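You operate a simulated robot arm through the tools that you are given. There is no shell and no other tool. Be economical: measure what you need, move in short steps, check, and stop when the job is done.

You run a simulated robot arm. Do the job below in one go: nothing can be reset, and whatever is moved stays where it is left.

JOB
Switch the DESK fuse on, latch the hatch, then start the desk's gear.
Fine: the white socket strip, the dock and the green-dot monitor.
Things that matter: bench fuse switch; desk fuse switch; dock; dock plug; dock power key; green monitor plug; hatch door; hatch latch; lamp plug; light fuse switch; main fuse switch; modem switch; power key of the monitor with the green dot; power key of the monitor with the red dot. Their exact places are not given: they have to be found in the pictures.

The check looks at the end state, three seconds after you hand in, the way a careful person would. Anything else that was tipped, shoved, dropped, spilled or broken makes it a failure.

ROBOT AND FRAMES
A 7-joint arm with a two-finger gripper on a trunk, on a base that drives. Base frame: it is fixed to the floor where the robot stands at the start and does not move with it; the origin is under the middle of the robot, x ahead of it, y to its left, z up. Units: mm, degrees, N and s.
With the tool pointing down near the work surface it reaches from about 360 to 780 mm from the robot's upright axis, wherever it stands. Its first joint turns from -143.0 to 143.0 degrees. Places, roughly: bench fuse switch [500, 100, 1400]; desk fuse switch [500, 200, 1400]; dock (22x11x6 cm) [-600, 1100, 800]; dock power key [-500, 1100, 800]; green monitor plug (4x3x5 cm) [0, 900, 700]; hatch door [100, -200, 1900]; hatch latch [-100, -300, 1500]; light fuse switch [500, 100, 1400]; main fuse switch [500, 300, 1400]; modem switch [500, -200, 1500]; power key of the monitor with the green dot [200, 1200, 900]; power key of the monitor with the red dot [-800, 1500, 900]; red monitor plug (4x3x5 cm) [100, 900, 700]; router switch [500, -200, 1400]; screen of the monitor with the green dot [0, 1300, 1000]; shelf fuse switch [500, 200, 1400]. Payload 2.45 kg.
The tool frame sits at the grasp point between the pads (the TCP): z along the fingers, y along the line on which they close. The tips reach 26 mm beyond it. Largest opening 96 mm; the body of the gripper starts 69 mm behind the TCP.
Orientation is that of the tool frame in the base frame, as [roll, pitch, yaw] about the fixed x, y, z axes, in that order (R = Rz(yaw) Ry(pitch) Rx(roll)). With the fingers straight down and closing along the base's y, the tool's x points along the base's -x, its y along +y and its z along -z.

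CONTROLS
- The arm moves only by the tool jog_arm. Its argument "commands" is a list of rows, each an object of numbers (a shift or turn left out is 0, a gripper value left out holds the last): "x", "y", "z": the shift along the tool's x, y, z in cm; "rx", "ry", "rz": the turn, a rotation vector about the tool's x, y, z in degrees; "jaw": the closure in counts, from 0 (fully open) to 255 (shut). In form: [{"x": .., "y": .., "z": .., "rx": .., "ry": .., "rz": .., "jaw": ..}, ...]. A call has 1 to 20 rows; each row is the pose to reach, as a shift and turn from the pose commanded when the call began, along the tool's axes at that moment. Each row takes 0.2 s and may step no farther than 50 mm and 8.6 degrees from the row before; otherwise, or with a gripper value out of range, the whole call is refused. A pose out of reach is approached as far as the arm can. The call stops where the force on the tool passes 60 N (or 10 N more than at its start, if that is more) or the arm is blocked; 0.2 s more then pass. Each finger halts on what it meets, pressing with about 23 N; the grip force reading is that of the motor and also rises with nothing between the fingers. The clock runs only during rows and for 0.2 s after the last one: add rows that repeat a pose to give the fingers time. It gives the time, the measured TCP pose, the force on the tool (base axes), the opening and the grip force at its end, in the units of the frame above (readings bear some noise), with the torque about the TCP (base axes, N m) and any sound that the robot's microphone picked up, and new pictures: "views" is both (left out), scene, wrist or none.
- Cameras (640 x 400 px; columns grow to the right, rows downward): "scene" is now at [39.2, 169.1, 1369.1]; the picture's right is [-0.14, -0.99, 0.00], its down [-0.43, 0.06, -0.90] and it looks along [0.89, -0.13, -0.44] (base axes); focal length 214 px, centre (320, 200). "wrist" rides on the gripper at [82, 3, -98] in the tool frame; the picture's right is [-0.04, 1.00, 0.00], its down [-0.73, -0.03, -0.68] and it looks along [-0.68, -0.03, 0.73] (tool axes); focal length 256 px, centre (320, 200).
- move_column(by): slides the trunk up (or, below 0, down) by that many mm; the arm and the scene camera ride with it, the base frame stays. It gives what a move gives, with no picture.
- steer(legs): drives the robot by 1 to 6 legs, each [ahead, turn to the left] in mm and degrees, along the robot's own axes; the way and the turn of a leg run together, so that a leg with both is an arc; at most 1500 mm and 180 degrees a leg. The arm and the cameras ride along, it lands a little off, and it stops where it bumps. It gives what a move gives, and a new picture of the scene camera.
- head_to(pan, tilt): turns the head with the scene camera to pan (to the left, within 155 degrees either way) and tilt (down, from -29 to 69), counted from straight ahead of the robot. It gives what a move gives, and a new picture of the scene camera.
- point_at(camera, pixels): for up to 12 pixels [column, row] of the newest picture of that camera ("zoom" is the newest enlarged one), the place [x, y, z] in the base frame of the surface seen there, good to about 3 mm. The clock stands still meanwhile.
- zoom(camera, box): a new picture of the part [left, top, right, bottom] of that camera's present view, enlarged. The clock stands still meanwhile.
- close_job(): hands the job in; it is judged then, once.

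Keep the steps short. Do not move on a guess: measure, check each grasp and each placing, and mend mistakes. In all there are 80 turns and 260 pictures (those below and enlarged ones count). Leave the gripper open and the arm clear of the work at the hand-in unless told otherwise, and finish with a single line.

The tools are called as a command line: name --argument value ..., lists and objects as JSON in quotes. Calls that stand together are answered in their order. jog_arm: Moves the arm, as the interface text tells. Its arguments: {"type":"object","properties":{"commands":{"type":"array","items":{"type":"object","properties":{"x":{"type":"number"},"y":{"type":"number"},"z":{"type":"number"},"rx":{"type":"number"},"ry":{"type":"number"},"rz":{"type":"number"},"jaw":{"type":"number"}}}},"views":{"type":"string","enum":["both","scene","wrist","none"]}},"required":["commands"]} The other tools are called the same way: move_column (by) slides the trunk up or down; steer (legs) drives the base; head_to (pan, tilt) turns the head that bears the scene camera; point_at (camera, pixels) gives the place of the surface under pixels of a picture; zoom (camera, box) takes an enlarged picture of a part of a camera's view; close_job () hands the job in.

At the start:

```text
clock: 0.0
tcp_pos: [100.4, 576.5, 999.1]
orientation: [-180.0, 0.0, -180.0]
contact_force: [0.9, -0.1, -0.6]
wrist_torque: [0.02, 0.01, 0.0]
grip_width: 96.0
gripper_force: 0.1
trunk travel left (down, up): [-389.0, 251.0]
robot x, y, heading: [1.0, 3.7, 0.0]
head pan, tilt: [-8.0, 25.9]
```

scene: 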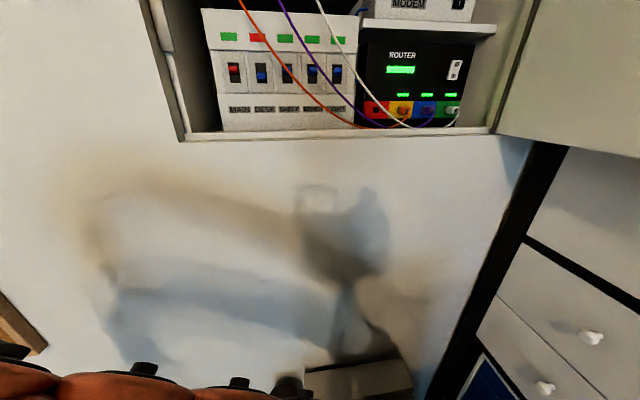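
wrist: 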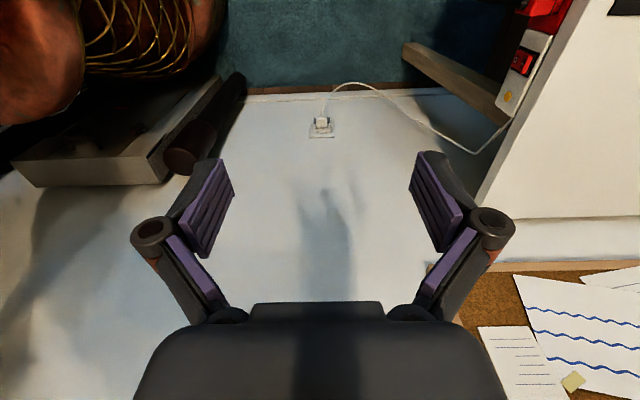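

I see the fuse box (cols 215-355, rows 10-130) with one red-labelled indicator. I'll zoom in on it before anything else.

zoom --camera "scene" --box '[190, 0, 370, 140]'

head_to --pan -15 --tilt -15

head_to --pan 75 --tilt 25

head_to --pan 125 --tilt 25

```text
2.86 times, centred on (280, 70) of scene
```

zoom: 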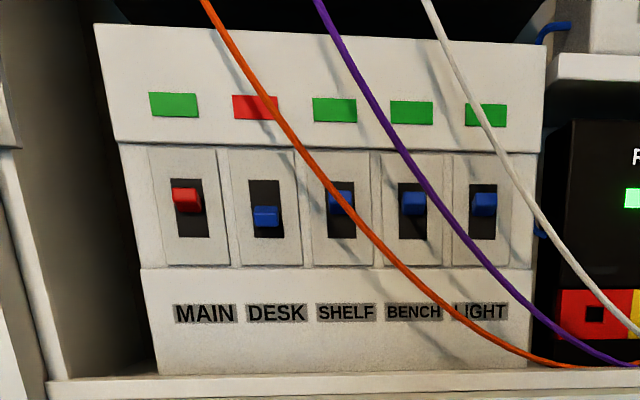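

```text
clock: 1.1
tcp_pos: [100.2, 577.7, 1000.3]
orientation: [-180.0, 0.0, -180.0]
contact_force: [0.5, -0.5, 0.6]
wrist_torque: [0.0, -0.01, -0.01]
grip_width: 95.9
gripper_force: 0.2
trunk travel left (down, up): [-389.0, 251.0]
robot x, y, heading: [-0.1, 0.6, 0.2]
head pan, tilt: [-15.0, -15.0]
```

scene: 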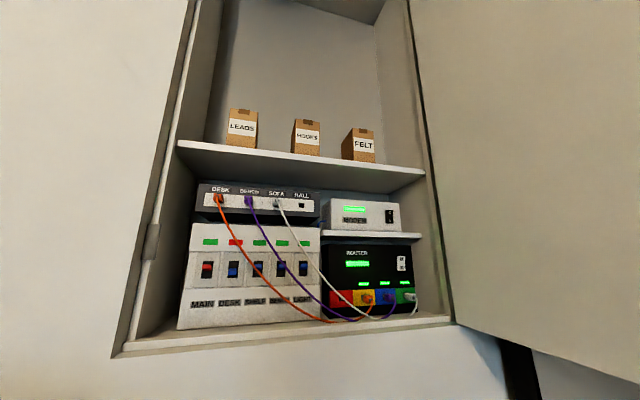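

```text
clock: 2.7
tcp_pos: [100.6, 576.2, 998.4]
orientation: [-179.9, 0.1, 179.9]
contact_force: [-0.1, 0.0, 0.3]
wrist_torque: [-0.03, 0.0, -0.01]
grip_width: 95.9
gripper_force: 0.0
trunk travel left (down, up): [-389.0, 251.0]
robot x, y, heading: [-2.2, 2.0, 0.2]
head pan, tilt: [75.0, 25.0]
```

scene: 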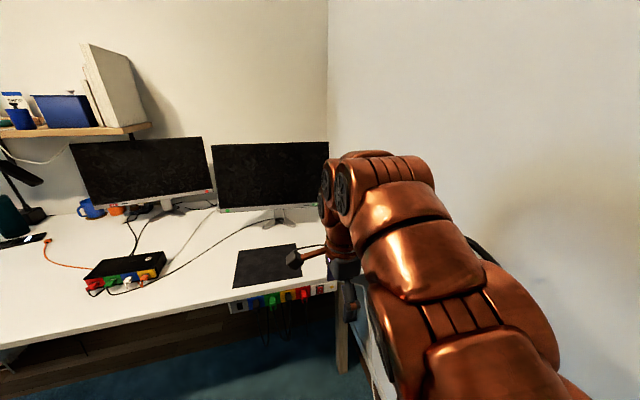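

```text
clock: 3.9
tcp_pos: [100.6, 577.0, 999.1]
orientation: [-179.9, 0.0, 180.0]
contact_force: [-0.9, -0.5, -0.2]
wrist_torque: [-0.01, 0.01, 0.01]
grip_width: 95.8
gripper_force: 0.2
trunk travel left (down, up): [-389.0, 251.0]
robot x, y, heading: [-1.5, -0.4, -0.1]
head pan, tilt: [125.0, 25.0]
```

scene: 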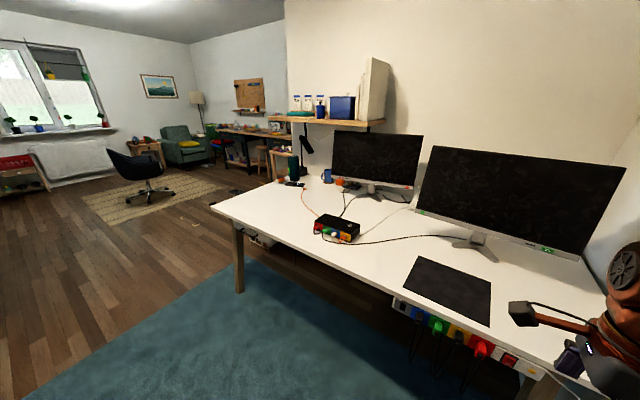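

DESK is down with a red flag; the others are up. The hatch door stands open on the right. Next I'll zoom in on the desk things: the strip under the desk edge, the dock and the monitors.

zoom --camera "scene" --box '[380, 280, 560, 392]'

zoom --camera "scene" --box '[290, 170, 450, 270]'

zoom --camera "scene" --box '[400, 180, 600, 305]'

point_at --camera "scene" --pixels '[[395, 303], [530, 372], [438, 326], [480, 345], [508, 360], [545, 248], [340, 222], [415, 187], [330, 237]]'

head_to --pan -60 --tilt 0

```text
3.56 times, centred on (470, 336) of scene
```

zoom: 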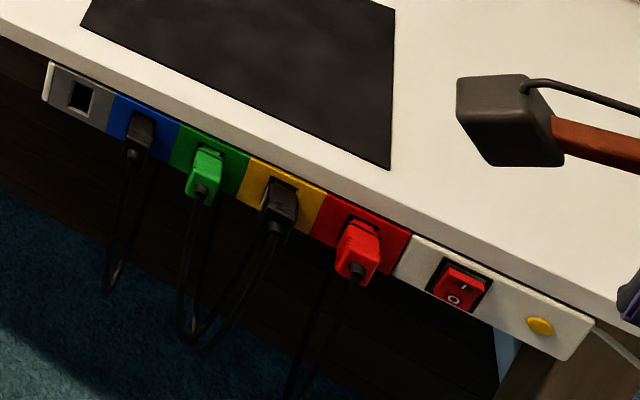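

```text
4.00 times, centred on (370, 220) of scene
```

zoom: 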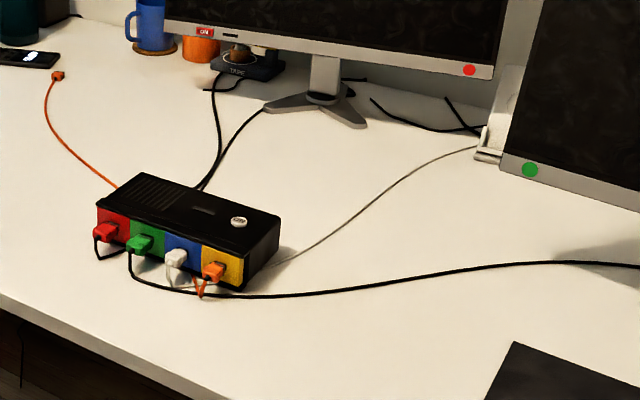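

```text
3.20 times, centred on (500, 242) of scene
```

zoom: 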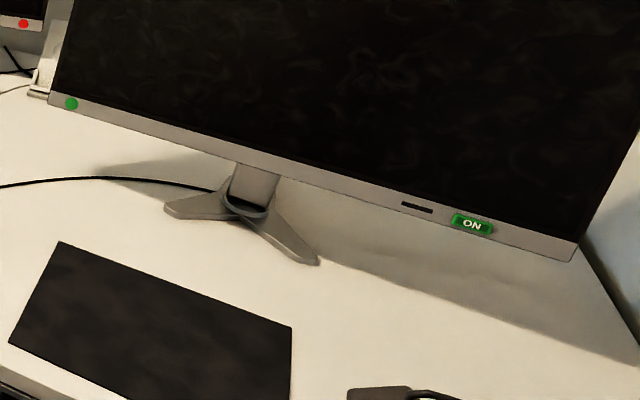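

```text
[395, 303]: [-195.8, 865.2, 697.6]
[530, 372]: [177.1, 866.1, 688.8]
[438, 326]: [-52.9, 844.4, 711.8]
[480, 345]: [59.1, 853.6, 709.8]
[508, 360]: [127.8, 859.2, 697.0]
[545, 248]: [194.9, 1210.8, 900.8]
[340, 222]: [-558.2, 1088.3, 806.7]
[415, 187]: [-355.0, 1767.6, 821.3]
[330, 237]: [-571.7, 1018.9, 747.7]
```

```text
clock: 6.7
tcp_pos: [100.7, 576.4, 999.1]
orientation: [-180.0, 0.0, 180.0]
contact_force: [-0.6, 0.6, 0.1]
wrist_torque: [0.02, -0.01, -0.01]
grip_width: 95.7
gripper_force: 0.1
trunk travel left (down, up): [-389.0, 251.0]
robot x, y, heading: [-0.1, 5.2, 0.3]
head pan, tilt: [-60.0, 0.0]
```

scene: 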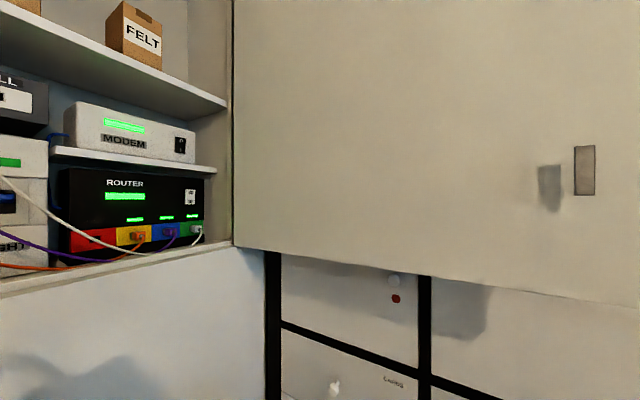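

Every visible strip plug is in, and the strip has a red rocker and a yellow button. Next I'll measure the door (latch plate near (585,170)) and the cabinet.

point_at --camera "scene" --pixels '[[240, 100], [240, 240], [400, 100], [585, 150], [585, 190], [630, 100], [630, 285], [550, 190], [575, 170], [596, 170], [215, 150], [5, 165]]'

zoom --camera "scene" --box '[520, 120, 640, 220]'

head_to --pan -100 --tilt 0

head_to --pan -20 --tilt 0

```text
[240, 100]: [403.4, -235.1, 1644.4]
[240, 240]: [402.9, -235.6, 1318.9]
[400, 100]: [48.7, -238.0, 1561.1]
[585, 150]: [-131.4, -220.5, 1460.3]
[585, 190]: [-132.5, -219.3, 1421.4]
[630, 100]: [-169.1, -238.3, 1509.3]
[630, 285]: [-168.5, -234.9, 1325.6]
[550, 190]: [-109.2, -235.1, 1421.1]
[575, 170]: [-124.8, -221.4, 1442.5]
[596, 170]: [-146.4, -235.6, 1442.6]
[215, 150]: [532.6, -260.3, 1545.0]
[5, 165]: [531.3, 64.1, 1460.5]
```

```text
4.00 times, centred on (580, 170) of scene
```

zoom: 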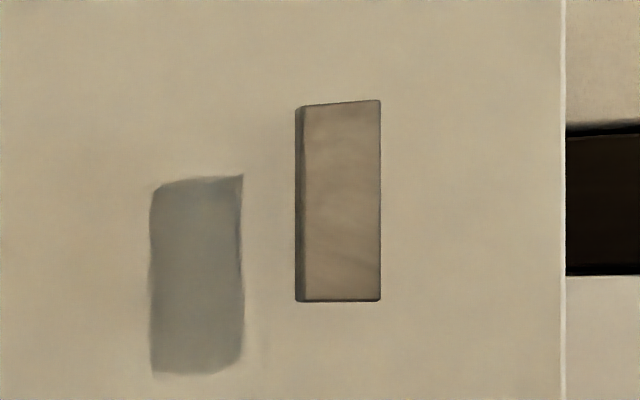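

```text
clock: 7.7
tcp_pos: [100.8, 576.5, 1000.0]
orientation: [179.9, 0.0, 180.0]
contact_force: [-0.9, -0.2, 0.0]
wrist_torque: [0.01, -0.01, -0.03]
grip_width: 95.8
gripper_force: 0.1
trunk travel left (down, up): [-389.0, 251.0]
robot x, y, heading: [-0.7, -0.8, 0.1]
head pan, tilt: [-100.0, 0.0]
```

scene: 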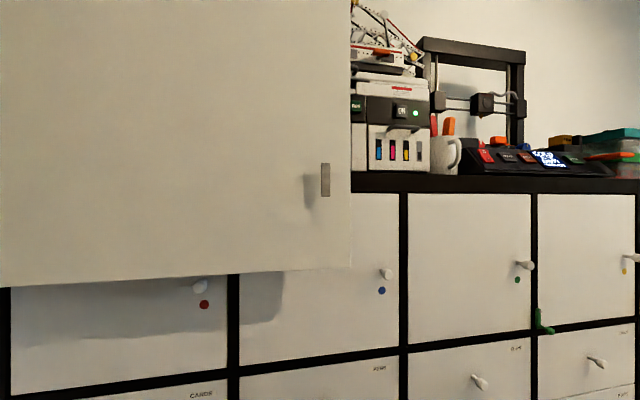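

```text
clock: 9.3
tcp_pos: [100.4, 576.2, 999.9]
orientation: [-180.0, 0.0, 180.0]
contact_force: [-0.3, 0.0, 0.6]
wrist_torque: [0.03, 0.04, -0.03]
grip_width: 96.1
gripper_force: 0.1
trunk travel left (down, up): [-389.0, 251.0]
robot x, y, heading: [0.1, -0.4, -0.1]
head pan, tilt: [-20.0, 0.0]
```

scene: 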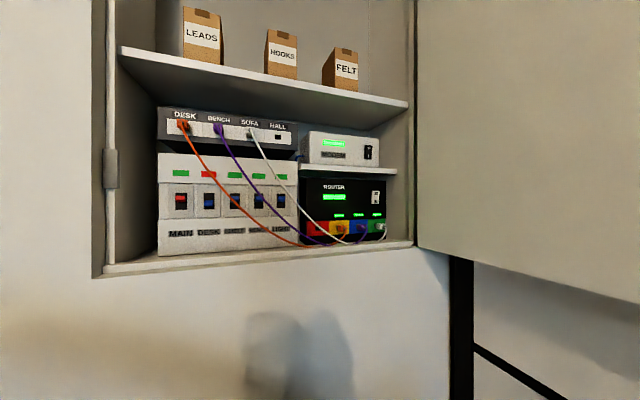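

The door hinges on the right edge (x≈400, y≈-235) and its free end is at x≈-190. The catch is on the left frame near (110,168). Next I'll enlarge and measure the fuse switches, cables and frame.

zoom --camera "scene" --box '[90, 90, 330, 260]'

point_at --camera "scene" --pixels '[[180, 199], [208, 202], [235, 200], [208, 190], [208, 215], [110, 170], [97, 272], [200, 262], [228, 186], [250, 210], [280, 236], [410, 238]]'

```text
2.35 times, centred on (210, 175) of scene
```

zoom: 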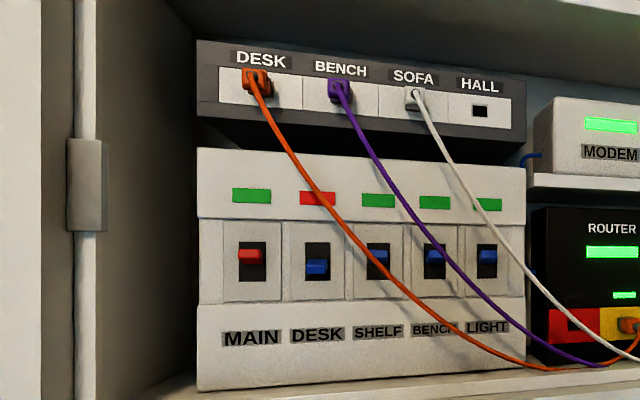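

```text
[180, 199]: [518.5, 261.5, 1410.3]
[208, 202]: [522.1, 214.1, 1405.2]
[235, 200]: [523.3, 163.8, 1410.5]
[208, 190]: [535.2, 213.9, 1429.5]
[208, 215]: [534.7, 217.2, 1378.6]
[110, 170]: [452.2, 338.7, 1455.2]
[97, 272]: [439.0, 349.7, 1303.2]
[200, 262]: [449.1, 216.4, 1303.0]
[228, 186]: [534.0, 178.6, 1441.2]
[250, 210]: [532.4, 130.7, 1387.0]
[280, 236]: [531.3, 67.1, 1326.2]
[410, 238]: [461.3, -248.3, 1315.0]
```

The DESK toggle is at about (522, 214, 1403), down. I'll raise the trunk 150 mm, then swing the arm forward and turn the tool horizontal (fingers along +x, closing vertical, camera to the left).

move_column --by 150

jog_arm --commands '[{"x": -1.67, "y": -1.5, "z": -0.67, "rx": -4.62, "ry": -4.62, "rz": 4.62, "jaw": 255}, {"x": -3.33, "y": -3.0, "z": -1.33, "rx": -9.24, "ry": -9.24, "rz": 9.24}, {"x": -5, "y": -4.5, "z": -2, "rx": -13.86, "ry": -13.86, "rz": 13.86}, {"x": -6.67, "y": -6, "z": -2.67, "rx": -18.48, "ry": -18.48, "rz": 18.48}, {"x": -8.33, "y": -7.5, "z": -3.33, "rx": -23.1, "ry": -23.1, "rz": 23.1}, {"x": -10, "y": -9, "z": -4, "rx": -27.71, "ry": -27.71, "rz": 27.71}, {"x": -11.67, "y": -10.5, "z": -4.67, "rx": -32.33, "ry": -32.33, "rz": 32.33}, {"x": -13.33, "y": -12, "z": -5.33, "rx": -36.95, "ry": -36.95, "rz": 36.95}]' --views "scene"

```text
clock: 11.0
tcp_pos: [100.2, 577.1, 1149.4]
orientation: [180.0, -0.2, -179.9]
contact_force: [0.3, 0.2, -0.7]
wrist_torque: [0.0, 0.0, 0.01]
grip_width: 95.9
gripper_force: 0.1
trunk travel left (down, up): [-539.0, 101.0]
robot x, y, heading: [-1.5, -0.4, -0.2]
head pan, tilt: [-20.0, 0.0]
```

```text
clock: 12.6
tcp_pos: [234.1, 506.7, 1088.1]
orientation: [160.0, 1.0, 142.0]
contact_force: [0.2, 0.4, -0.3]
wrist_torque: [-0.03, 0.03, 0.01]
grip_width: 0.0
gripper_force: 23.1
trunk travel left (down, up): [-539.0, 101.0]
robot x, y, heading: [-0.4, 1.7, -0.3]
head pan, tilt: [-20.0, 0.0]
stopped in row 7: the arm was blocked; the commanded pose is now the measured one
```

scene: 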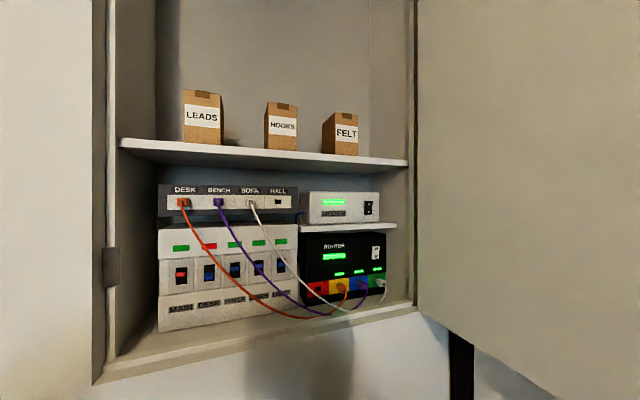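

The arm blocked early and lies lower than commanded. I'll look at the arm itself to see why.

head_to --pan 50 --tilt 35

```text
clock: 14.0
tcp_pos: [235.0, 507.8, 1088.9]
orientation: [159.9, 1.1, 142.0]
contact_force: [0.1, -0.8, -1.0]
wrist_torque: [0.01, -0.02, 0.03]
grip_width: 0.1
gripper_force: 22.9
trunk travel left (down, up): [-539.0, 101.0]
robot x, y, heading: [0.5, -0.8, -0.0]
head pan, tilt: [50.0, 35.0]
```

scene: 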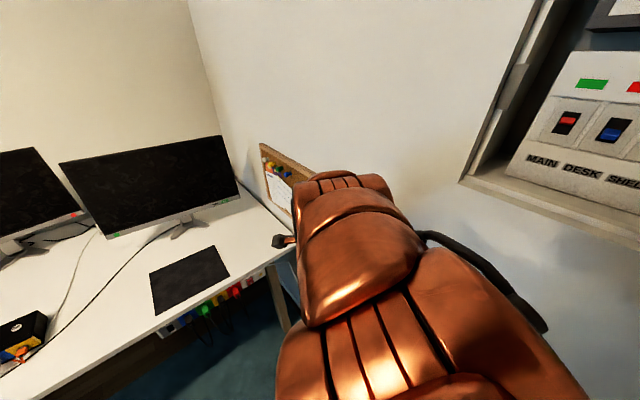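

point_at --camera "scene" --pixels '[[350, 180], [350, 250], [380, 370], [500, 330], [285, 240], [450, 250], [530, 320], [310, 330]]'

jog_arm --commands '[{"z": -4}, {"z": -8}, {"z": -12}]' --views "scene"

```text
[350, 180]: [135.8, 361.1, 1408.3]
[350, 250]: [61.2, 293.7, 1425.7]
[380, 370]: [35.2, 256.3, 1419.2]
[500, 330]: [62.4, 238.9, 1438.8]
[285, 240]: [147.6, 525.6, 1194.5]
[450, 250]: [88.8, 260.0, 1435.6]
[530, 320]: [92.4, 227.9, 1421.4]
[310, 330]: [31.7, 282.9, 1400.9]
```

```text
clock: 15.0
tcp_pos: [226.2, 480.8, 1164.3]
orientation: [164.9, 0.5, 141.0]
contact_force: [0.5, 0.6, 0.2]
wrist_torque: [-0.02, -0.03, -0.02]
grip_width: 0.1
gripper_force: 23.2
trunk travel left (down, up): [-539.0, 101.0]
robot x, y, heading: [0.0, 1.3, 0.3]
head pan, tilt: [50.0, 35.0]
stopped in row 3: the arm was blocked; the commanded pose is now the measured one
```

scene: 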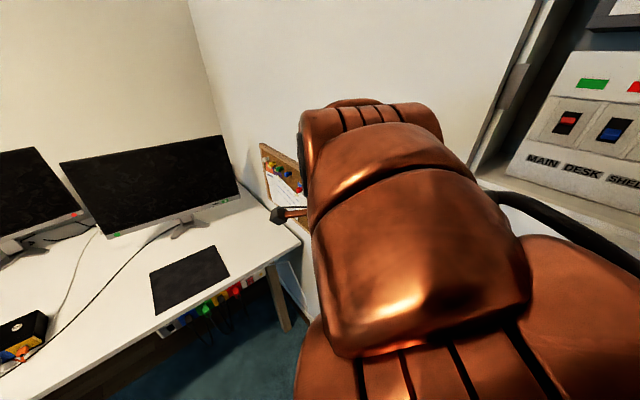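

The arm seems height-limited when folded in. I'll test extending outward while pitching the tool up about its own x, in free space.

jog_arm --commands '[{"x": 1, "y": 4.2}, {"x": 2, "y": 8.4}, {"x": 3, "y": 12.6}, {"x": 4, "y": 16.9}, {"x": 4, "y": 16.9, "rx": -8}, {"x": 4, "y": 16.9, "rx": -16}, {"x": 4, "y": 16.9, "rx": -24}, {"x": 4, "y": 16.9, "rx": -32}, {"x": 4, "y": 16.9, "rx": -40}, {"x": 4, "y": 16.9, "rx": -48}, {"x": 4, "y": 16.9, "rx": -56}, {"x": 4, "y": 16.9, "rx": -64}, {"x": 4, "y": 16.9, "rx": -72}]' --views "scene"

```text
clock: 17.6
tcp_pos: [372.0, 603.1, 1222.7]
orientation: [104.9, -19.4, 133.6]
contact_force: [0.2, -0.3, -0.2]
wrist_torque: [-0.02, -0.01, 0.0]
grip_width: 0.0
gripper_force: 22.7
out of reach, approached as far as the arm can: row 4
trunk travel left (down, up): [-539.0, 101.0]
robot x, y, heading: [-0.2, -3.5, -0.2]
head pan, tilt: [50.0, 35.0]
stopped in row 13: the arm was blocked; the commanded pose is now the measured one
```

scene: 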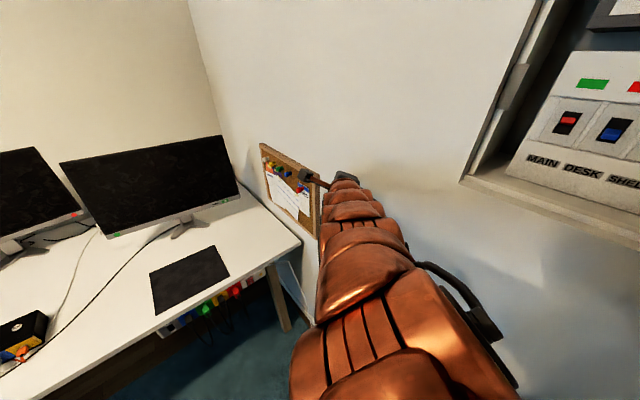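

At about 700 mm radius the tool pitches up fine. So I'll work the fuse from farther back. First I'll look behind the robot before backing up.

head_to --pan 155 --tilt 40

head_to --pan -150 --tilt 40

```text
clock: 19.4
tcp_pos: [372.8, 601.9, 1223.0]
orientation: [105.1, -19.2, 133.5]
contact_force: [0.4, -0.1, -0.3]
wrist_torque: [0.04, 0.02, 0.02]
grip_width: 0.0
gripper_force: 23.3
trunk travel left (down, up): [-539.0, 101.0]
robot x, y, heading: [2.2, -3.7, -0.1]
head pan, tilt: [154.7, 40.0]
```

scene: 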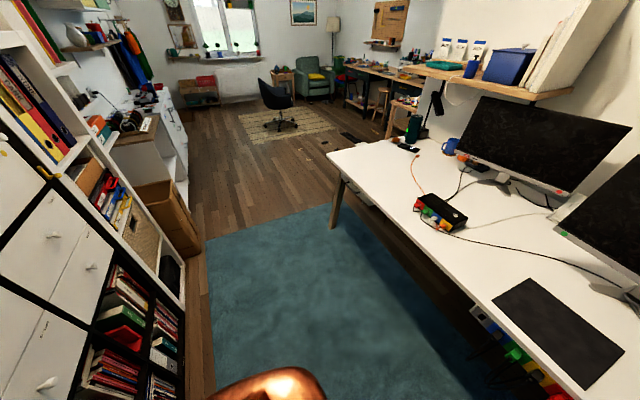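

```text
clock: 23.6
tcp_pos: [374.1, 602.8, 1222.1]
orientation: [104.9, -19.3, 133.5]
contact_force: [0.4, 0.7, -0.7]
wrist_torque: [-0.01, 0.02, -0.02]
grip_width: 0.1
gripper_force: 23.1
trunk travel left (down, up): [-539.0, 101.0]
robot x, y, heading: [-2.2, 0.8, -0.0]
head pan, tilt: [-150.0, 40.0]
```

scene: 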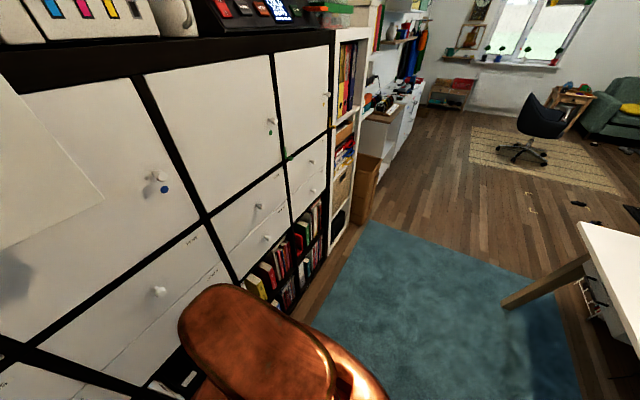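

point_at --camera "scene" --pixels '[[250, 200], [130, 260], [260, 320], [60, 200]]'

steer --legs '[[-300, 0]]'

```text
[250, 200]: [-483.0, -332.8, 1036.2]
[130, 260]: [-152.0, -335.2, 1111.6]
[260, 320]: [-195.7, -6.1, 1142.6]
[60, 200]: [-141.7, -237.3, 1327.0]
```

```text
clock: 25.6
tcp_pos: [70.0, 602.1, 1222.5]
orientation: [105.0, -19.3, 133.6]
contact_force: [-0.2, -0.6, -0.2]
wrist_torque: [0.01, -0.01, 0.02]
grip_width: 0.0
gripper_force: 22.7
trunk travel left (down, up): [-539.0, 101.0]
robot x, y, heading: [-300.4, 2.3, 0.2]
head pan, tilt: [-150.0, 40.0]
```

scene: 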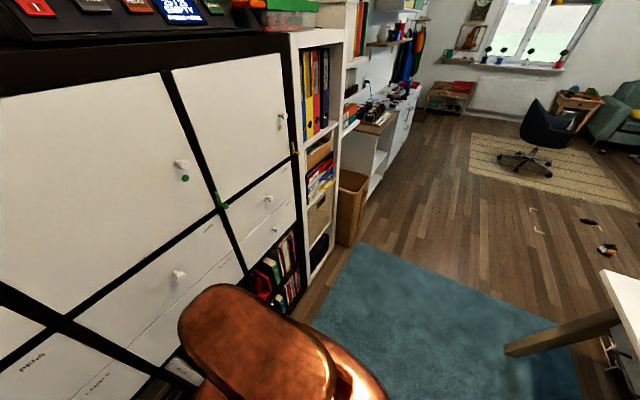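

It's clear behind. Next I'll swing the arm to the front by jogging (about 700 mm radius), ending with the fingers along +x at about (360, 214, 1260).

jog_arm --commands '[{"x": -3.68, "y": 1.44, "z": -0.88, "rx": -1.79, "ry": -3.79, "rz": -1.05}, {"x": -7.35, "y": 2.88, "z": -1.77, "rx": -3.58, "ry": -7.58, "rz": -2.1}, {"x": -11.03, "y": 4.33, "z": -2.65, "rx": -5.38, "ry": -11.38, "rz": -3.15}, {"x": -14.7, "y": 5.77, "z": -3.53, "rx": -7.17, "ry": -15.17, "rz": -4.2}, {"x": -18.38, "y": 7.21, "z": -4.42, "rx": -8.96, "ry": -18.96, "rz": -5.25}, {"x": -22.05, "y": 8.65, "z": -5.3, "rx": -10.75, "ry": -22.75, "rz": -6.3}, {"x": -25.73, "y": 10.09, "z": -6.18, "rx": -12.54, "ry": -26.54, "rz": -7.35}, {"x": -29.4, "y": 11.53, "z": -7.07, "rx": -14.33, "ry": -30.33, "rz": -8.4}, {"x": -33.08, "y": 12.98, "z": -7.95, "rx": -16.13, "ry": -34.13, "rz": -9.45}, {"x": -36.75, "y": 14.42, "z": -8.83, "rx": -17.92, "ry": -37.92, "rz": -10.5}, {"x": -40.43, "y": 15.86, "z": -9.72, "rx": -19.71, "ry": -41.71, "rz": -11.55}, {"x": -44.1, "y": 17.3, "z": -10.6, "rx": -21.5, "ry": -45.5, "rz": -12.6}]' --views "none"

head_to --pan 5 --tilt 10

```text
clock: 28.2
tcp_pos: [357.9, 212.8, 1261.6]
orientation: [89.9, -0.1, 89.9]
contact_force: [-0.4, -0.1, -0.1]
wrist_torque: [-0.03, -0.01, 0.0]
grip_width: 0.0
gripper_force: 23.1
trunk travel left (down, up): [-539.0, 101.0]
robot x, y, heading: [-303.8, 0.6, -0.1]
head pan, tilt: [-150.0, 40.0]
```

```text
clock: 30.6
tcp_pos: [358.0, 213.0, 1260.3]
orientation: [90.0, -0.1, 89.9]
contact_force: [0.3, 0.1, 0.1]
wrist_torque: [0.0, -0.02, 0.0]
grip_width: 0.0
gripper_force: 22.5
trunk travel left (down, up): [-539.0, 101.0]
robot x, y, heading: [-302.3, -2.5, -0.0]
head pan, tilt: [5.0, 10.0]
```

scene: 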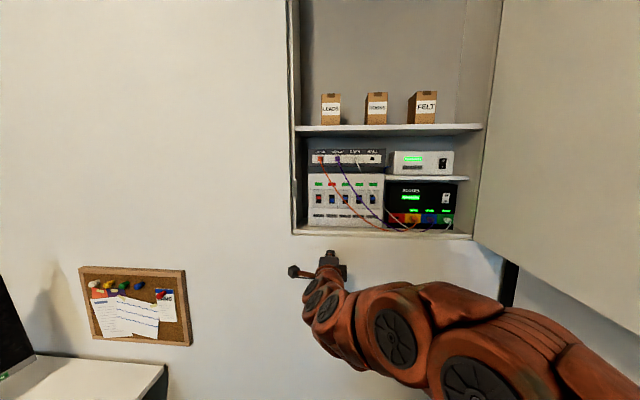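

The pose is right. I'll raise the trunk 100 mm, nudge up to z≈1375 and look through the wrist camera.

move_column --by 100

jog_arm --commands '[{"y": 0.8, "z": 2}, {"y": 1.6, "z": 4}]' --views "both"

zoom --camera "scene" --box '[280, 140, 480, 290]'

```text
clock: 32.0
tcp_pos: [358.0, 212.2, 1360.6]
orientation: [90.0, -0.1, 90.0]
contact_force: [-0.2, -0.3, -0.3]
wrist_torque: [0.01, -0.01, 0.02]
grip_width: 0.4
gripper_force: 22.6
trunk travel left (down, up): [-639.0, 1.0]
robot x, y, heading: [-299.3, 3.3, 0.1]
head pan, tilt: [5.0, 10.0]
```

```text
clock: 32.6
tcp_pos: [398.5, 211.9, 1378.4]
orientation: [90.0, -0.1, 89.8]
contact_force: [-0.8, 0.5, -0.1]
wrist_torque: [0.0, 0.01, 0.0]
grip_width: 0.0
gripper_force: 23.1
trunk travel left (down, up): [-639.0, 1.0]
robot x, y, heading: [-302.4, 1.3, 0.0]
head pan, tilt: [5.0, 10.0]
```

scene: 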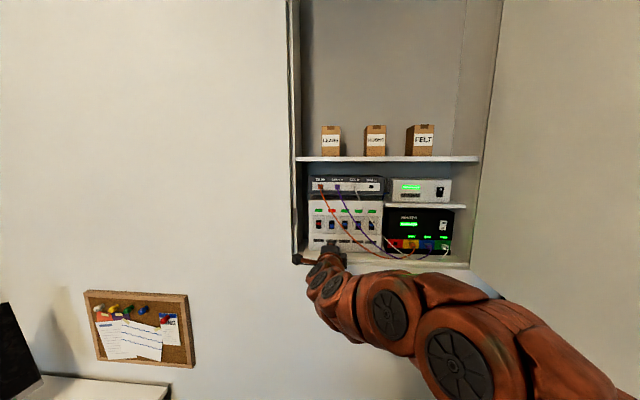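
wrist: 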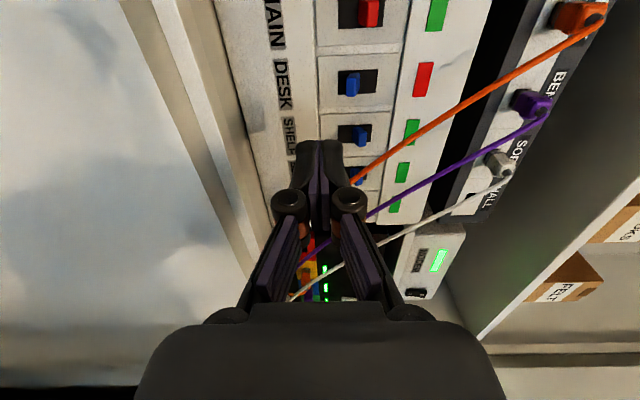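

```text
2.67 times, centred on (380, 215) of scene
```

zoom: 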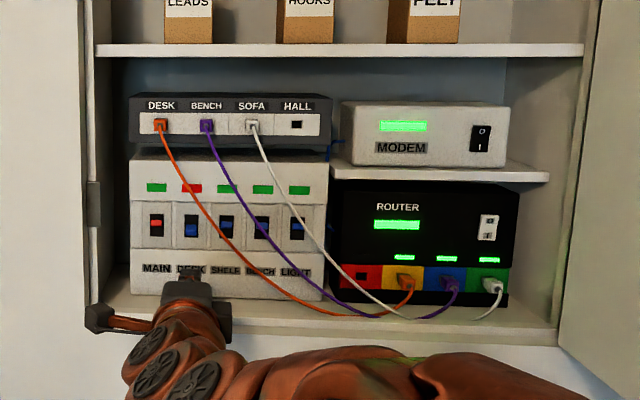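

In the wrist view the DESK toggle is at (350,85), and the orange cable crosses beyond the fingers. Next I'll measure both.

point_at --camera "wrist" --pixels '[[351, 85], [345, 85], [357, 85], [359, 133], [373, 165], [400, 147], [450, 116], [500, 83], [366, 12], [340, 85]]'

zoom --camera "wrist" --box '[270, 40, 430, 200]'

```text
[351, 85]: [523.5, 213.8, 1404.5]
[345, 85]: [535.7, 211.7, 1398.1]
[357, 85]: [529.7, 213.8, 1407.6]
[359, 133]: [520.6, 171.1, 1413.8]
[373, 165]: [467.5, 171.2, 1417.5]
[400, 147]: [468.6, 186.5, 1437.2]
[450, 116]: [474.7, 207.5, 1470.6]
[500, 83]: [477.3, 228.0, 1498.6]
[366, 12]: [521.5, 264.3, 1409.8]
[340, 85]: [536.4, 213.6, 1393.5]
```

```text
2.50 times, centred on (350, 120) of wrist
```

zoom: 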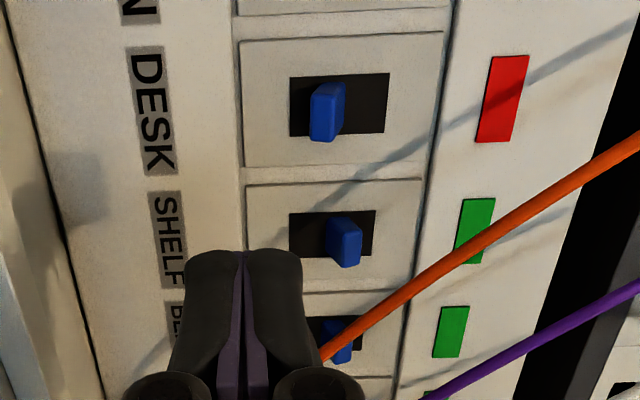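

The cable stands at x≈468 and y≤188 near this height, so with the tool at y≈219 it stays clear. I'll go in under the toggle with the tips at x≈528 and z 1380.

jog_arm --commands '[{"x": 0.7, "y": 0.1, "z": 3}, {"x": 0.7, "y": 0.1, "z": 6}, {"x": 0.7, "y": 0.1, "z": 8.5}, {"x": 0.7, "y": 0.1, "z": 10.3}]' --views "wrist"

zoom --camera "wrist" --box '[230, 50, 430, 200]'

```text
clock: 33.6
tcp_pos: [501.6, 220.6, 1378.6]
orientation: [90.0, -0.1, 89.9]
contact_force: [0.8, -0.3, 0.3]
wrist_torque: [0.01, -0.04, 0.04]
grip_width: 0.0
gripper_force: 23.1
trunk travel left (down, up): [-639.0, 1.0]
robot x, y, heading: [-302.5, -0.8, 0.1]
head pan, tilt: [5.0, 10.0]
```

wrist: 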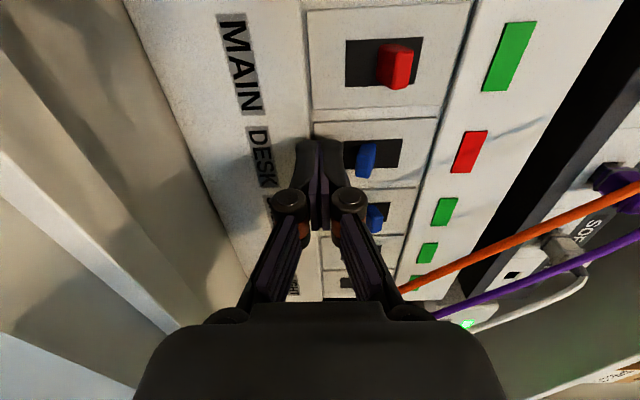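

```text
2.67 times, centred on (330, 125) of wrist
```

zoom: 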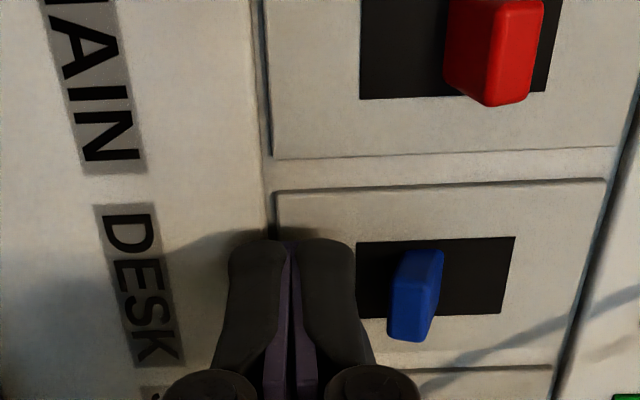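

Fingers sit just below the toggle. I'll push up in small steps.

jog_arm --commands '[{"y": 0.6}, {"y": 1.2}, {"y": 1.8}, {"y": 2.3}, {"y": 2.8}, {"y": 2.8}]' --views "wrist"

zoom --camera "wrist" --box '[230, 50, 430, 200]'

```text
clock: 35.0
tcp_pos: [501.3, 219.5, 1401.9]
orientation: [90.5, -0.1, 89.8]
contact_force: [-28.5, -8.7, -42.1]
wrist_torque: [0.13, 0.56, -0.21]
grip_width: 0.0
gripper_force: 23.0
trunk travel left (down, up): [-639.0, 1.0]
robot x, y, heading: [-302.9, -2.3, 0.2]
head pan, tilt: [5.0, 10.0]
```

wrist: 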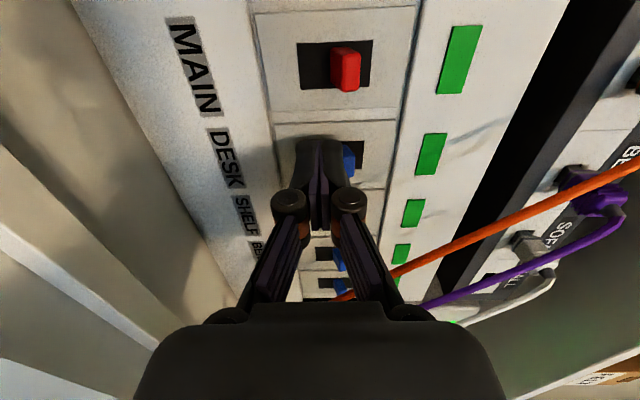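

```text
2.67 times, centred on (330, 125) of wrist
```

zoom: 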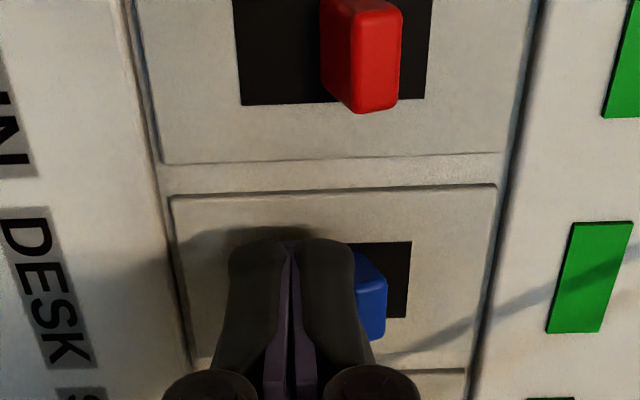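

The DESK flag turned green. I'll drop down off the toggle and back straight out.

jog_arm --commands '[{"y": -1.3}, {"y": -2.6}, {"y": -2.6, "z": -4}, {"y": -2.6, "z": -8}, {"y": -2.6, "z": -12}, {"y": -2.6, "z": -16}, {"y": -2.6, "z": -20}]' --views "scene"

zoom --camera "scene" --box '[280, 140, 480, 290]'

head_to --pan 105 --tilt 25

```text
clock: 36.6
tcp_pos: [301.2, 219.1, 1380.4]
orientation: [89.9, 0.0, 89.8]
contact_force: [-0.5, -0.1, -0.1]
wrist_torque: [-0.02, -0.03, 0.0]
grip_width: 0.1
gripper_force: 23.4
trunk travel left (down, up): [-639.0, 1.0]
robot x, y, heading: [-300.3, -0.0, 0.1]
head pan, tilt: [5.0, 10.0]
```

scene: 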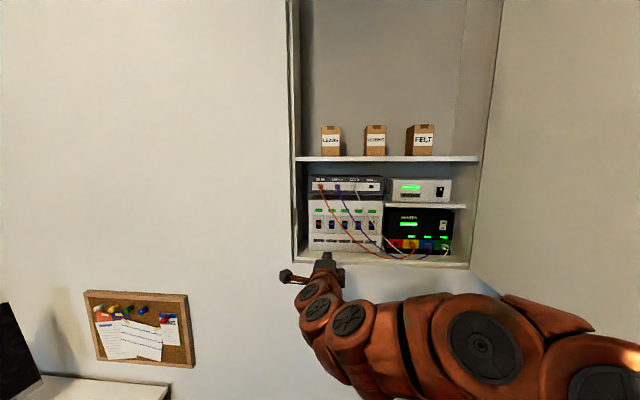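

```text
2.67 times, centred on (380, 215) of scene
```

zoom: 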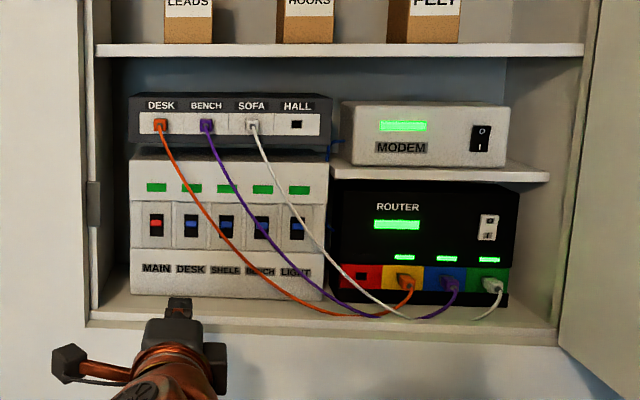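

```text
clock: 38.3
tcp_pos: [301.4, 219.0, 1380.3]
orientation: [90.1, -0.1, 89.9]
contact_force: [0.3, 1.0, -0.3]
wrist_torque: [0.02, 0.01, 0.02]
grip_width: 0.1
gripper_force: 22.8
trunk travel left (down, up): [-639.0, 1.0]
robot x, y, heading: [-300.6, 0.9, 0.2]
head pan, tilt: [105.0, 25.0]
```

scene: 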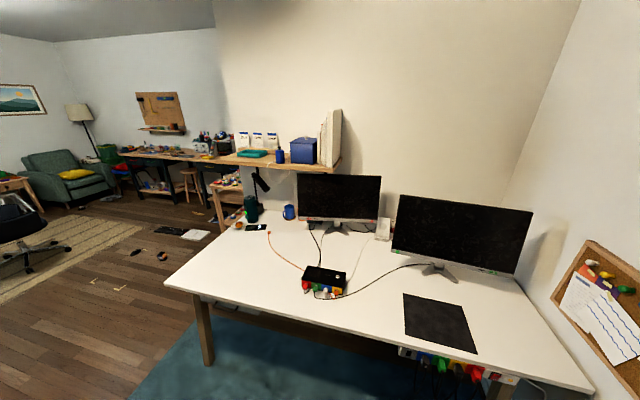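

All five flags are green, so the fuse is done. Next is the hatch door: I'll back up to see its outer face and free edge.

steer --legs '[[-570, 0]]'

head_to --pan -30 --tilt 10

```text
clock: 41.6
tcp_pos: [-266.1, 218.9, 1380.3]
orientation: [90.0, -0.1, 90.0]
contact_force: [-0.2, 0.4, -0.4]
wrist_torque: [-0.01, 0.02, 0.0]
grip_width: 0.0
gripper_force: 22.7
trunk travel left (down, up): [-639.0, 1.0]
robot x, y, heading: [-868.3, 1.0, -0.1]
head pan, tilt: [105.0, 25.0]
```

scene: 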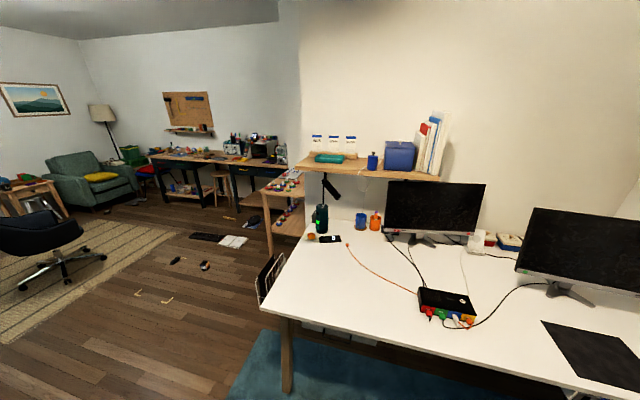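

```text
clock: 43.7
tcp_pos: [-265.0, 218.2, 1380.2]
orientation: [90.0, -0.1, 89.8]
contact_force: [-0.7, -0.6, -0.9]
wrist_torque: [0.01, 0.01, -0.02]
grip_width: 0.2
gripper_force: 23.2
trunk travel left (down, up): [-639.0, 1.0]
robot x, y, heading: [-871.2, 2.2, 0.3]
head pan, tilt: [-30.0, 10.0]
```

scene: 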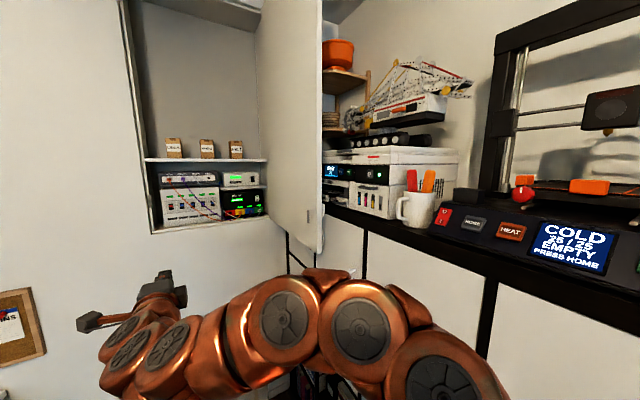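

zoom --camera "scene" --box '[260, 130, 380, 270]'

point_at --camera "scene" --pixels '[[322, 190], [322, 240], [318, 100], [308, 220], [334, 200], [345, 175], [400, 190], [342, 222], [325, 160], [415, 215], [322, 5], [340, 250]]'

```text
2.86 times, centred on (320, 200) of scene
```

zoom: 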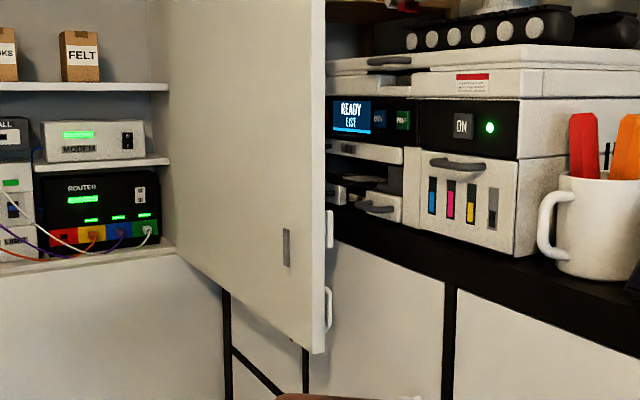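

```text
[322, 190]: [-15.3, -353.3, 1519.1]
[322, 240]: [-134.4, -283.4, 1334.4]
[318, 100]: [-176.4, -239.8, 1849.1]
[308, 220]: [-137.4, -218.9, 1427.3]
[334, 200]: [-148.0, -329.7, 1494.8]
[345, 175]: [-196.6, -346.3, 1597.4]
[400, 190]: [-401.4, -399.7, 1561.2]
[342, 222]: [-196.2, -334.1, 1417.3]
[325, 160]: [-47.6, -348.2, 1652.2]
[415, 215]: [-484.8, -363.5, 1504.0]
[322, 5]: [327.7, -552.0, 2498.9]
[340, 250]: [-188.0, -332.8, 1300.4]
```

The door edge is at x≈-178. Its outer face (y≈-255) has a latch handle and a pull. I'll swing the tool to in front of the edge, turned so the jaws close along y, stopping about 55 mm short of it.

jog_arm --commands '[{"x": -3.88, "rz": 7.5, "z": 0.5}, {"x": -7.75, "rz": 15, "z": 1}, {"x": -11.63, "rz": 22.5, "z": 1.5}, {"x": -15.5, "rz": 30, "z": 2}, {"x": -19.38, "rz": 37.5, "z": 2}, {"x": -23.25, "rz": 45, "z": 2}, {"x": -27.13, "rz": 52.5, "z": 2}, {"x": -31, "rz": 60, "z": 1.5}, {"x": -34.88, "rz": 67.5, "z": 1}, {"x": -38.75, "rz": 75, "z": 0.5, "jaw": 96}, {"x": -42.63, "rz": 82.5, "y": 0.5}, {"x": -46.5, "rz": 90, "y": 1}, {"x": -46.5, "rz": 90, "y": 1}]' --views "both"

```text
clock: 46.5
tcp_pos: [-266.6, -247.0, 1390.5]
orientation: [-94.8, -89.9, -85.3]
contact_force: [0.6, 0.5, 0.0]
wrist_torque: [0.01, 0.01, 0.01]
grip_width: 59.9
gripper_force: 0.1
out of reach, approached as far as the arm can: row 12
trunk travel left (down, up): [-639.0, 1.0]
robot x, y, heading: [-869.5, 1.4, 0.4]
head pan, tilt: [-30.0, 10.0]
```

scene: 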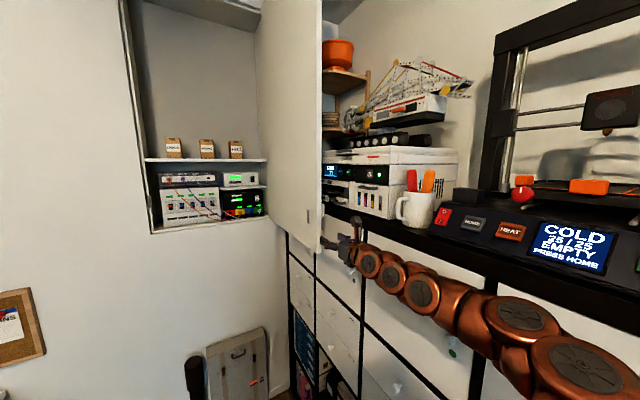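
wrist: 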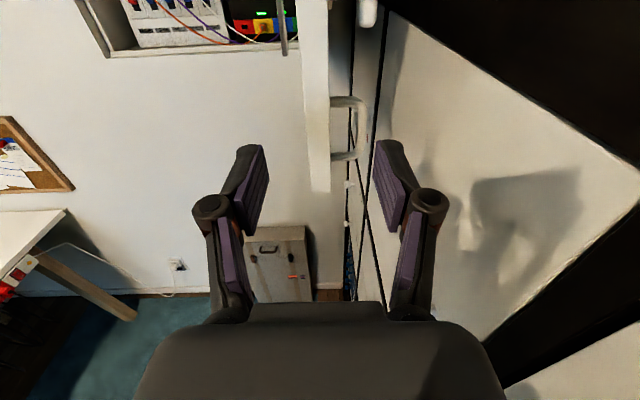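

The wrist view shows the door's lower corner between the fingers, the pull handle at (350,130) and the latch handle at (367,10). I'll measure those.

point_at --camera "wrist" --pixels '[[318, 185], [315, 100], [364, 130], [335, 100], [338, 156], [367, 8], [367, 22], [283, 40], [328, 150], [307, 150]]'

zoom --camera "wrist" --box '[240, 0, 440, 200]'

```text
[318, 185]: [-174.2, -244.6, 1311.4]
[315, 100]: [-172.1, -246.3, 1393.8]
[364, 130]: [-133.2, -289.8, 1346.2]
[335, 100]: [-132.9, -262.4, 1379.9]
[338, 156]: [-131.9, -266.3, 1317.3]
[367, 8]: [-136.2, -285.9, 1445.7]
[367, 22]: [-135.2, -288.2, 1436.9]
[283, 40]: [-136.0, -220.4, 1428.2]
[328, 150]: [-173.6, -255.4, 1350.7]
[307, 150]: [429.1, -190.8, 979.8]
```

```text
2.00 times, centred on (340, 100) of wrist
```

zoom: 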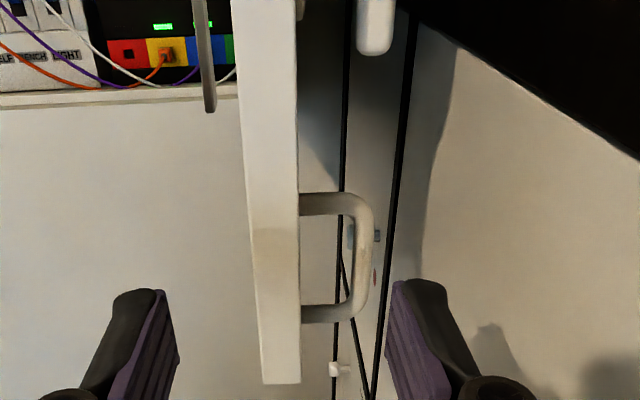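

The edge is at x=-174 and the door spans y -237 to -257. The handles leave a gap at z 1385–1430. I'll raise to z≈1408 and advance so the tips pass the edge by about 26 mm, still short of the handles.

jog_arm --commands '[{"x": 1.8}, {"x": 1.8, "z": 3}, {"x": 1.8, "z": 6}, {"x": 1.8, "z": 9.2}]' --views "wrist"

```text
clock: 47.5
tcp_pos: [-175.5, -248.7, 1408.2]
orientation: [-33.7, -89.8, -146.5]
contact_force: [-0.2, -0.3, -0.2]
wrist_torque: [0.01, 0.04, 0.04]
grip_width: 59.7
gripper_force: 0.1
trunk travel left (down, up): [-639.0, 1.0]
robot x, y, heading: [-873.9, -2.0, 0.1]
head pan, tilt: [-30.0, 10.0]
```

wrist: 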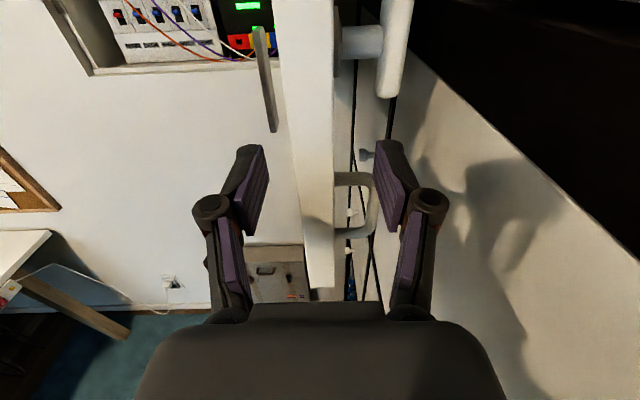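

The door edge is caged between the fingers below the latch lever. Next I'll pull it gently toward +y along its arc.

jog_arm --commands '[{"y": -2}, {"z": 0.1, "y": -4.6}, {"z": 0.2, "y": -7.3}, {"z": 0.5, "y": -9.9}, {"z": 0.9, "y": -12.5}, {"z": 1.4, "y": -15.1}, {"z": 2.1, "y": -17.6}, {"z": 2.8, "y": -20.2}, {"z": 3.6, "y": -22.7}, {"z": 4.6, "y": -25.1}, {"z": 5.7, "y": -27.5}]' --views "both"

```text
clock: 49.9
tcp_pos: [-116.9, 27.2, 1408.0]
orientation: [-66.1, -89.9, -114.0]
contact_force: [-0.1, 0.8, 0.2]
wrist_torque: [-0.02, 0.0, 0.02]
grip_width: 59.9
gripper_force: 0.0
trunk travel left (down, up): [-639.0, 1.0]
robot x, y, heading: [-870.7, -1.5, -0.0]
head pan, tilt: [-30.0, 10.0]
```

scene: 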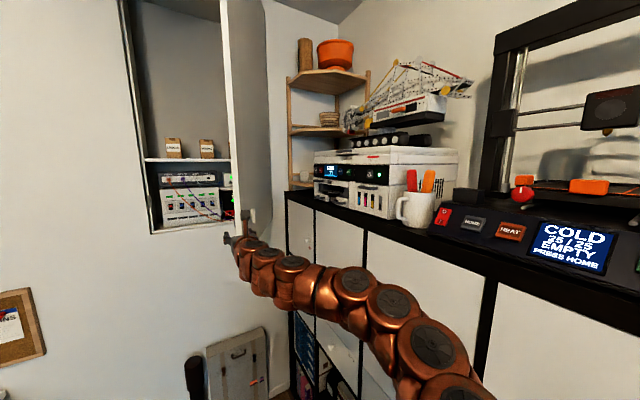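
wrist: 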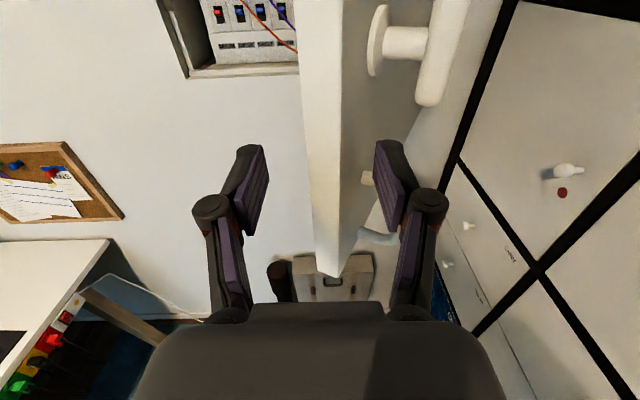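

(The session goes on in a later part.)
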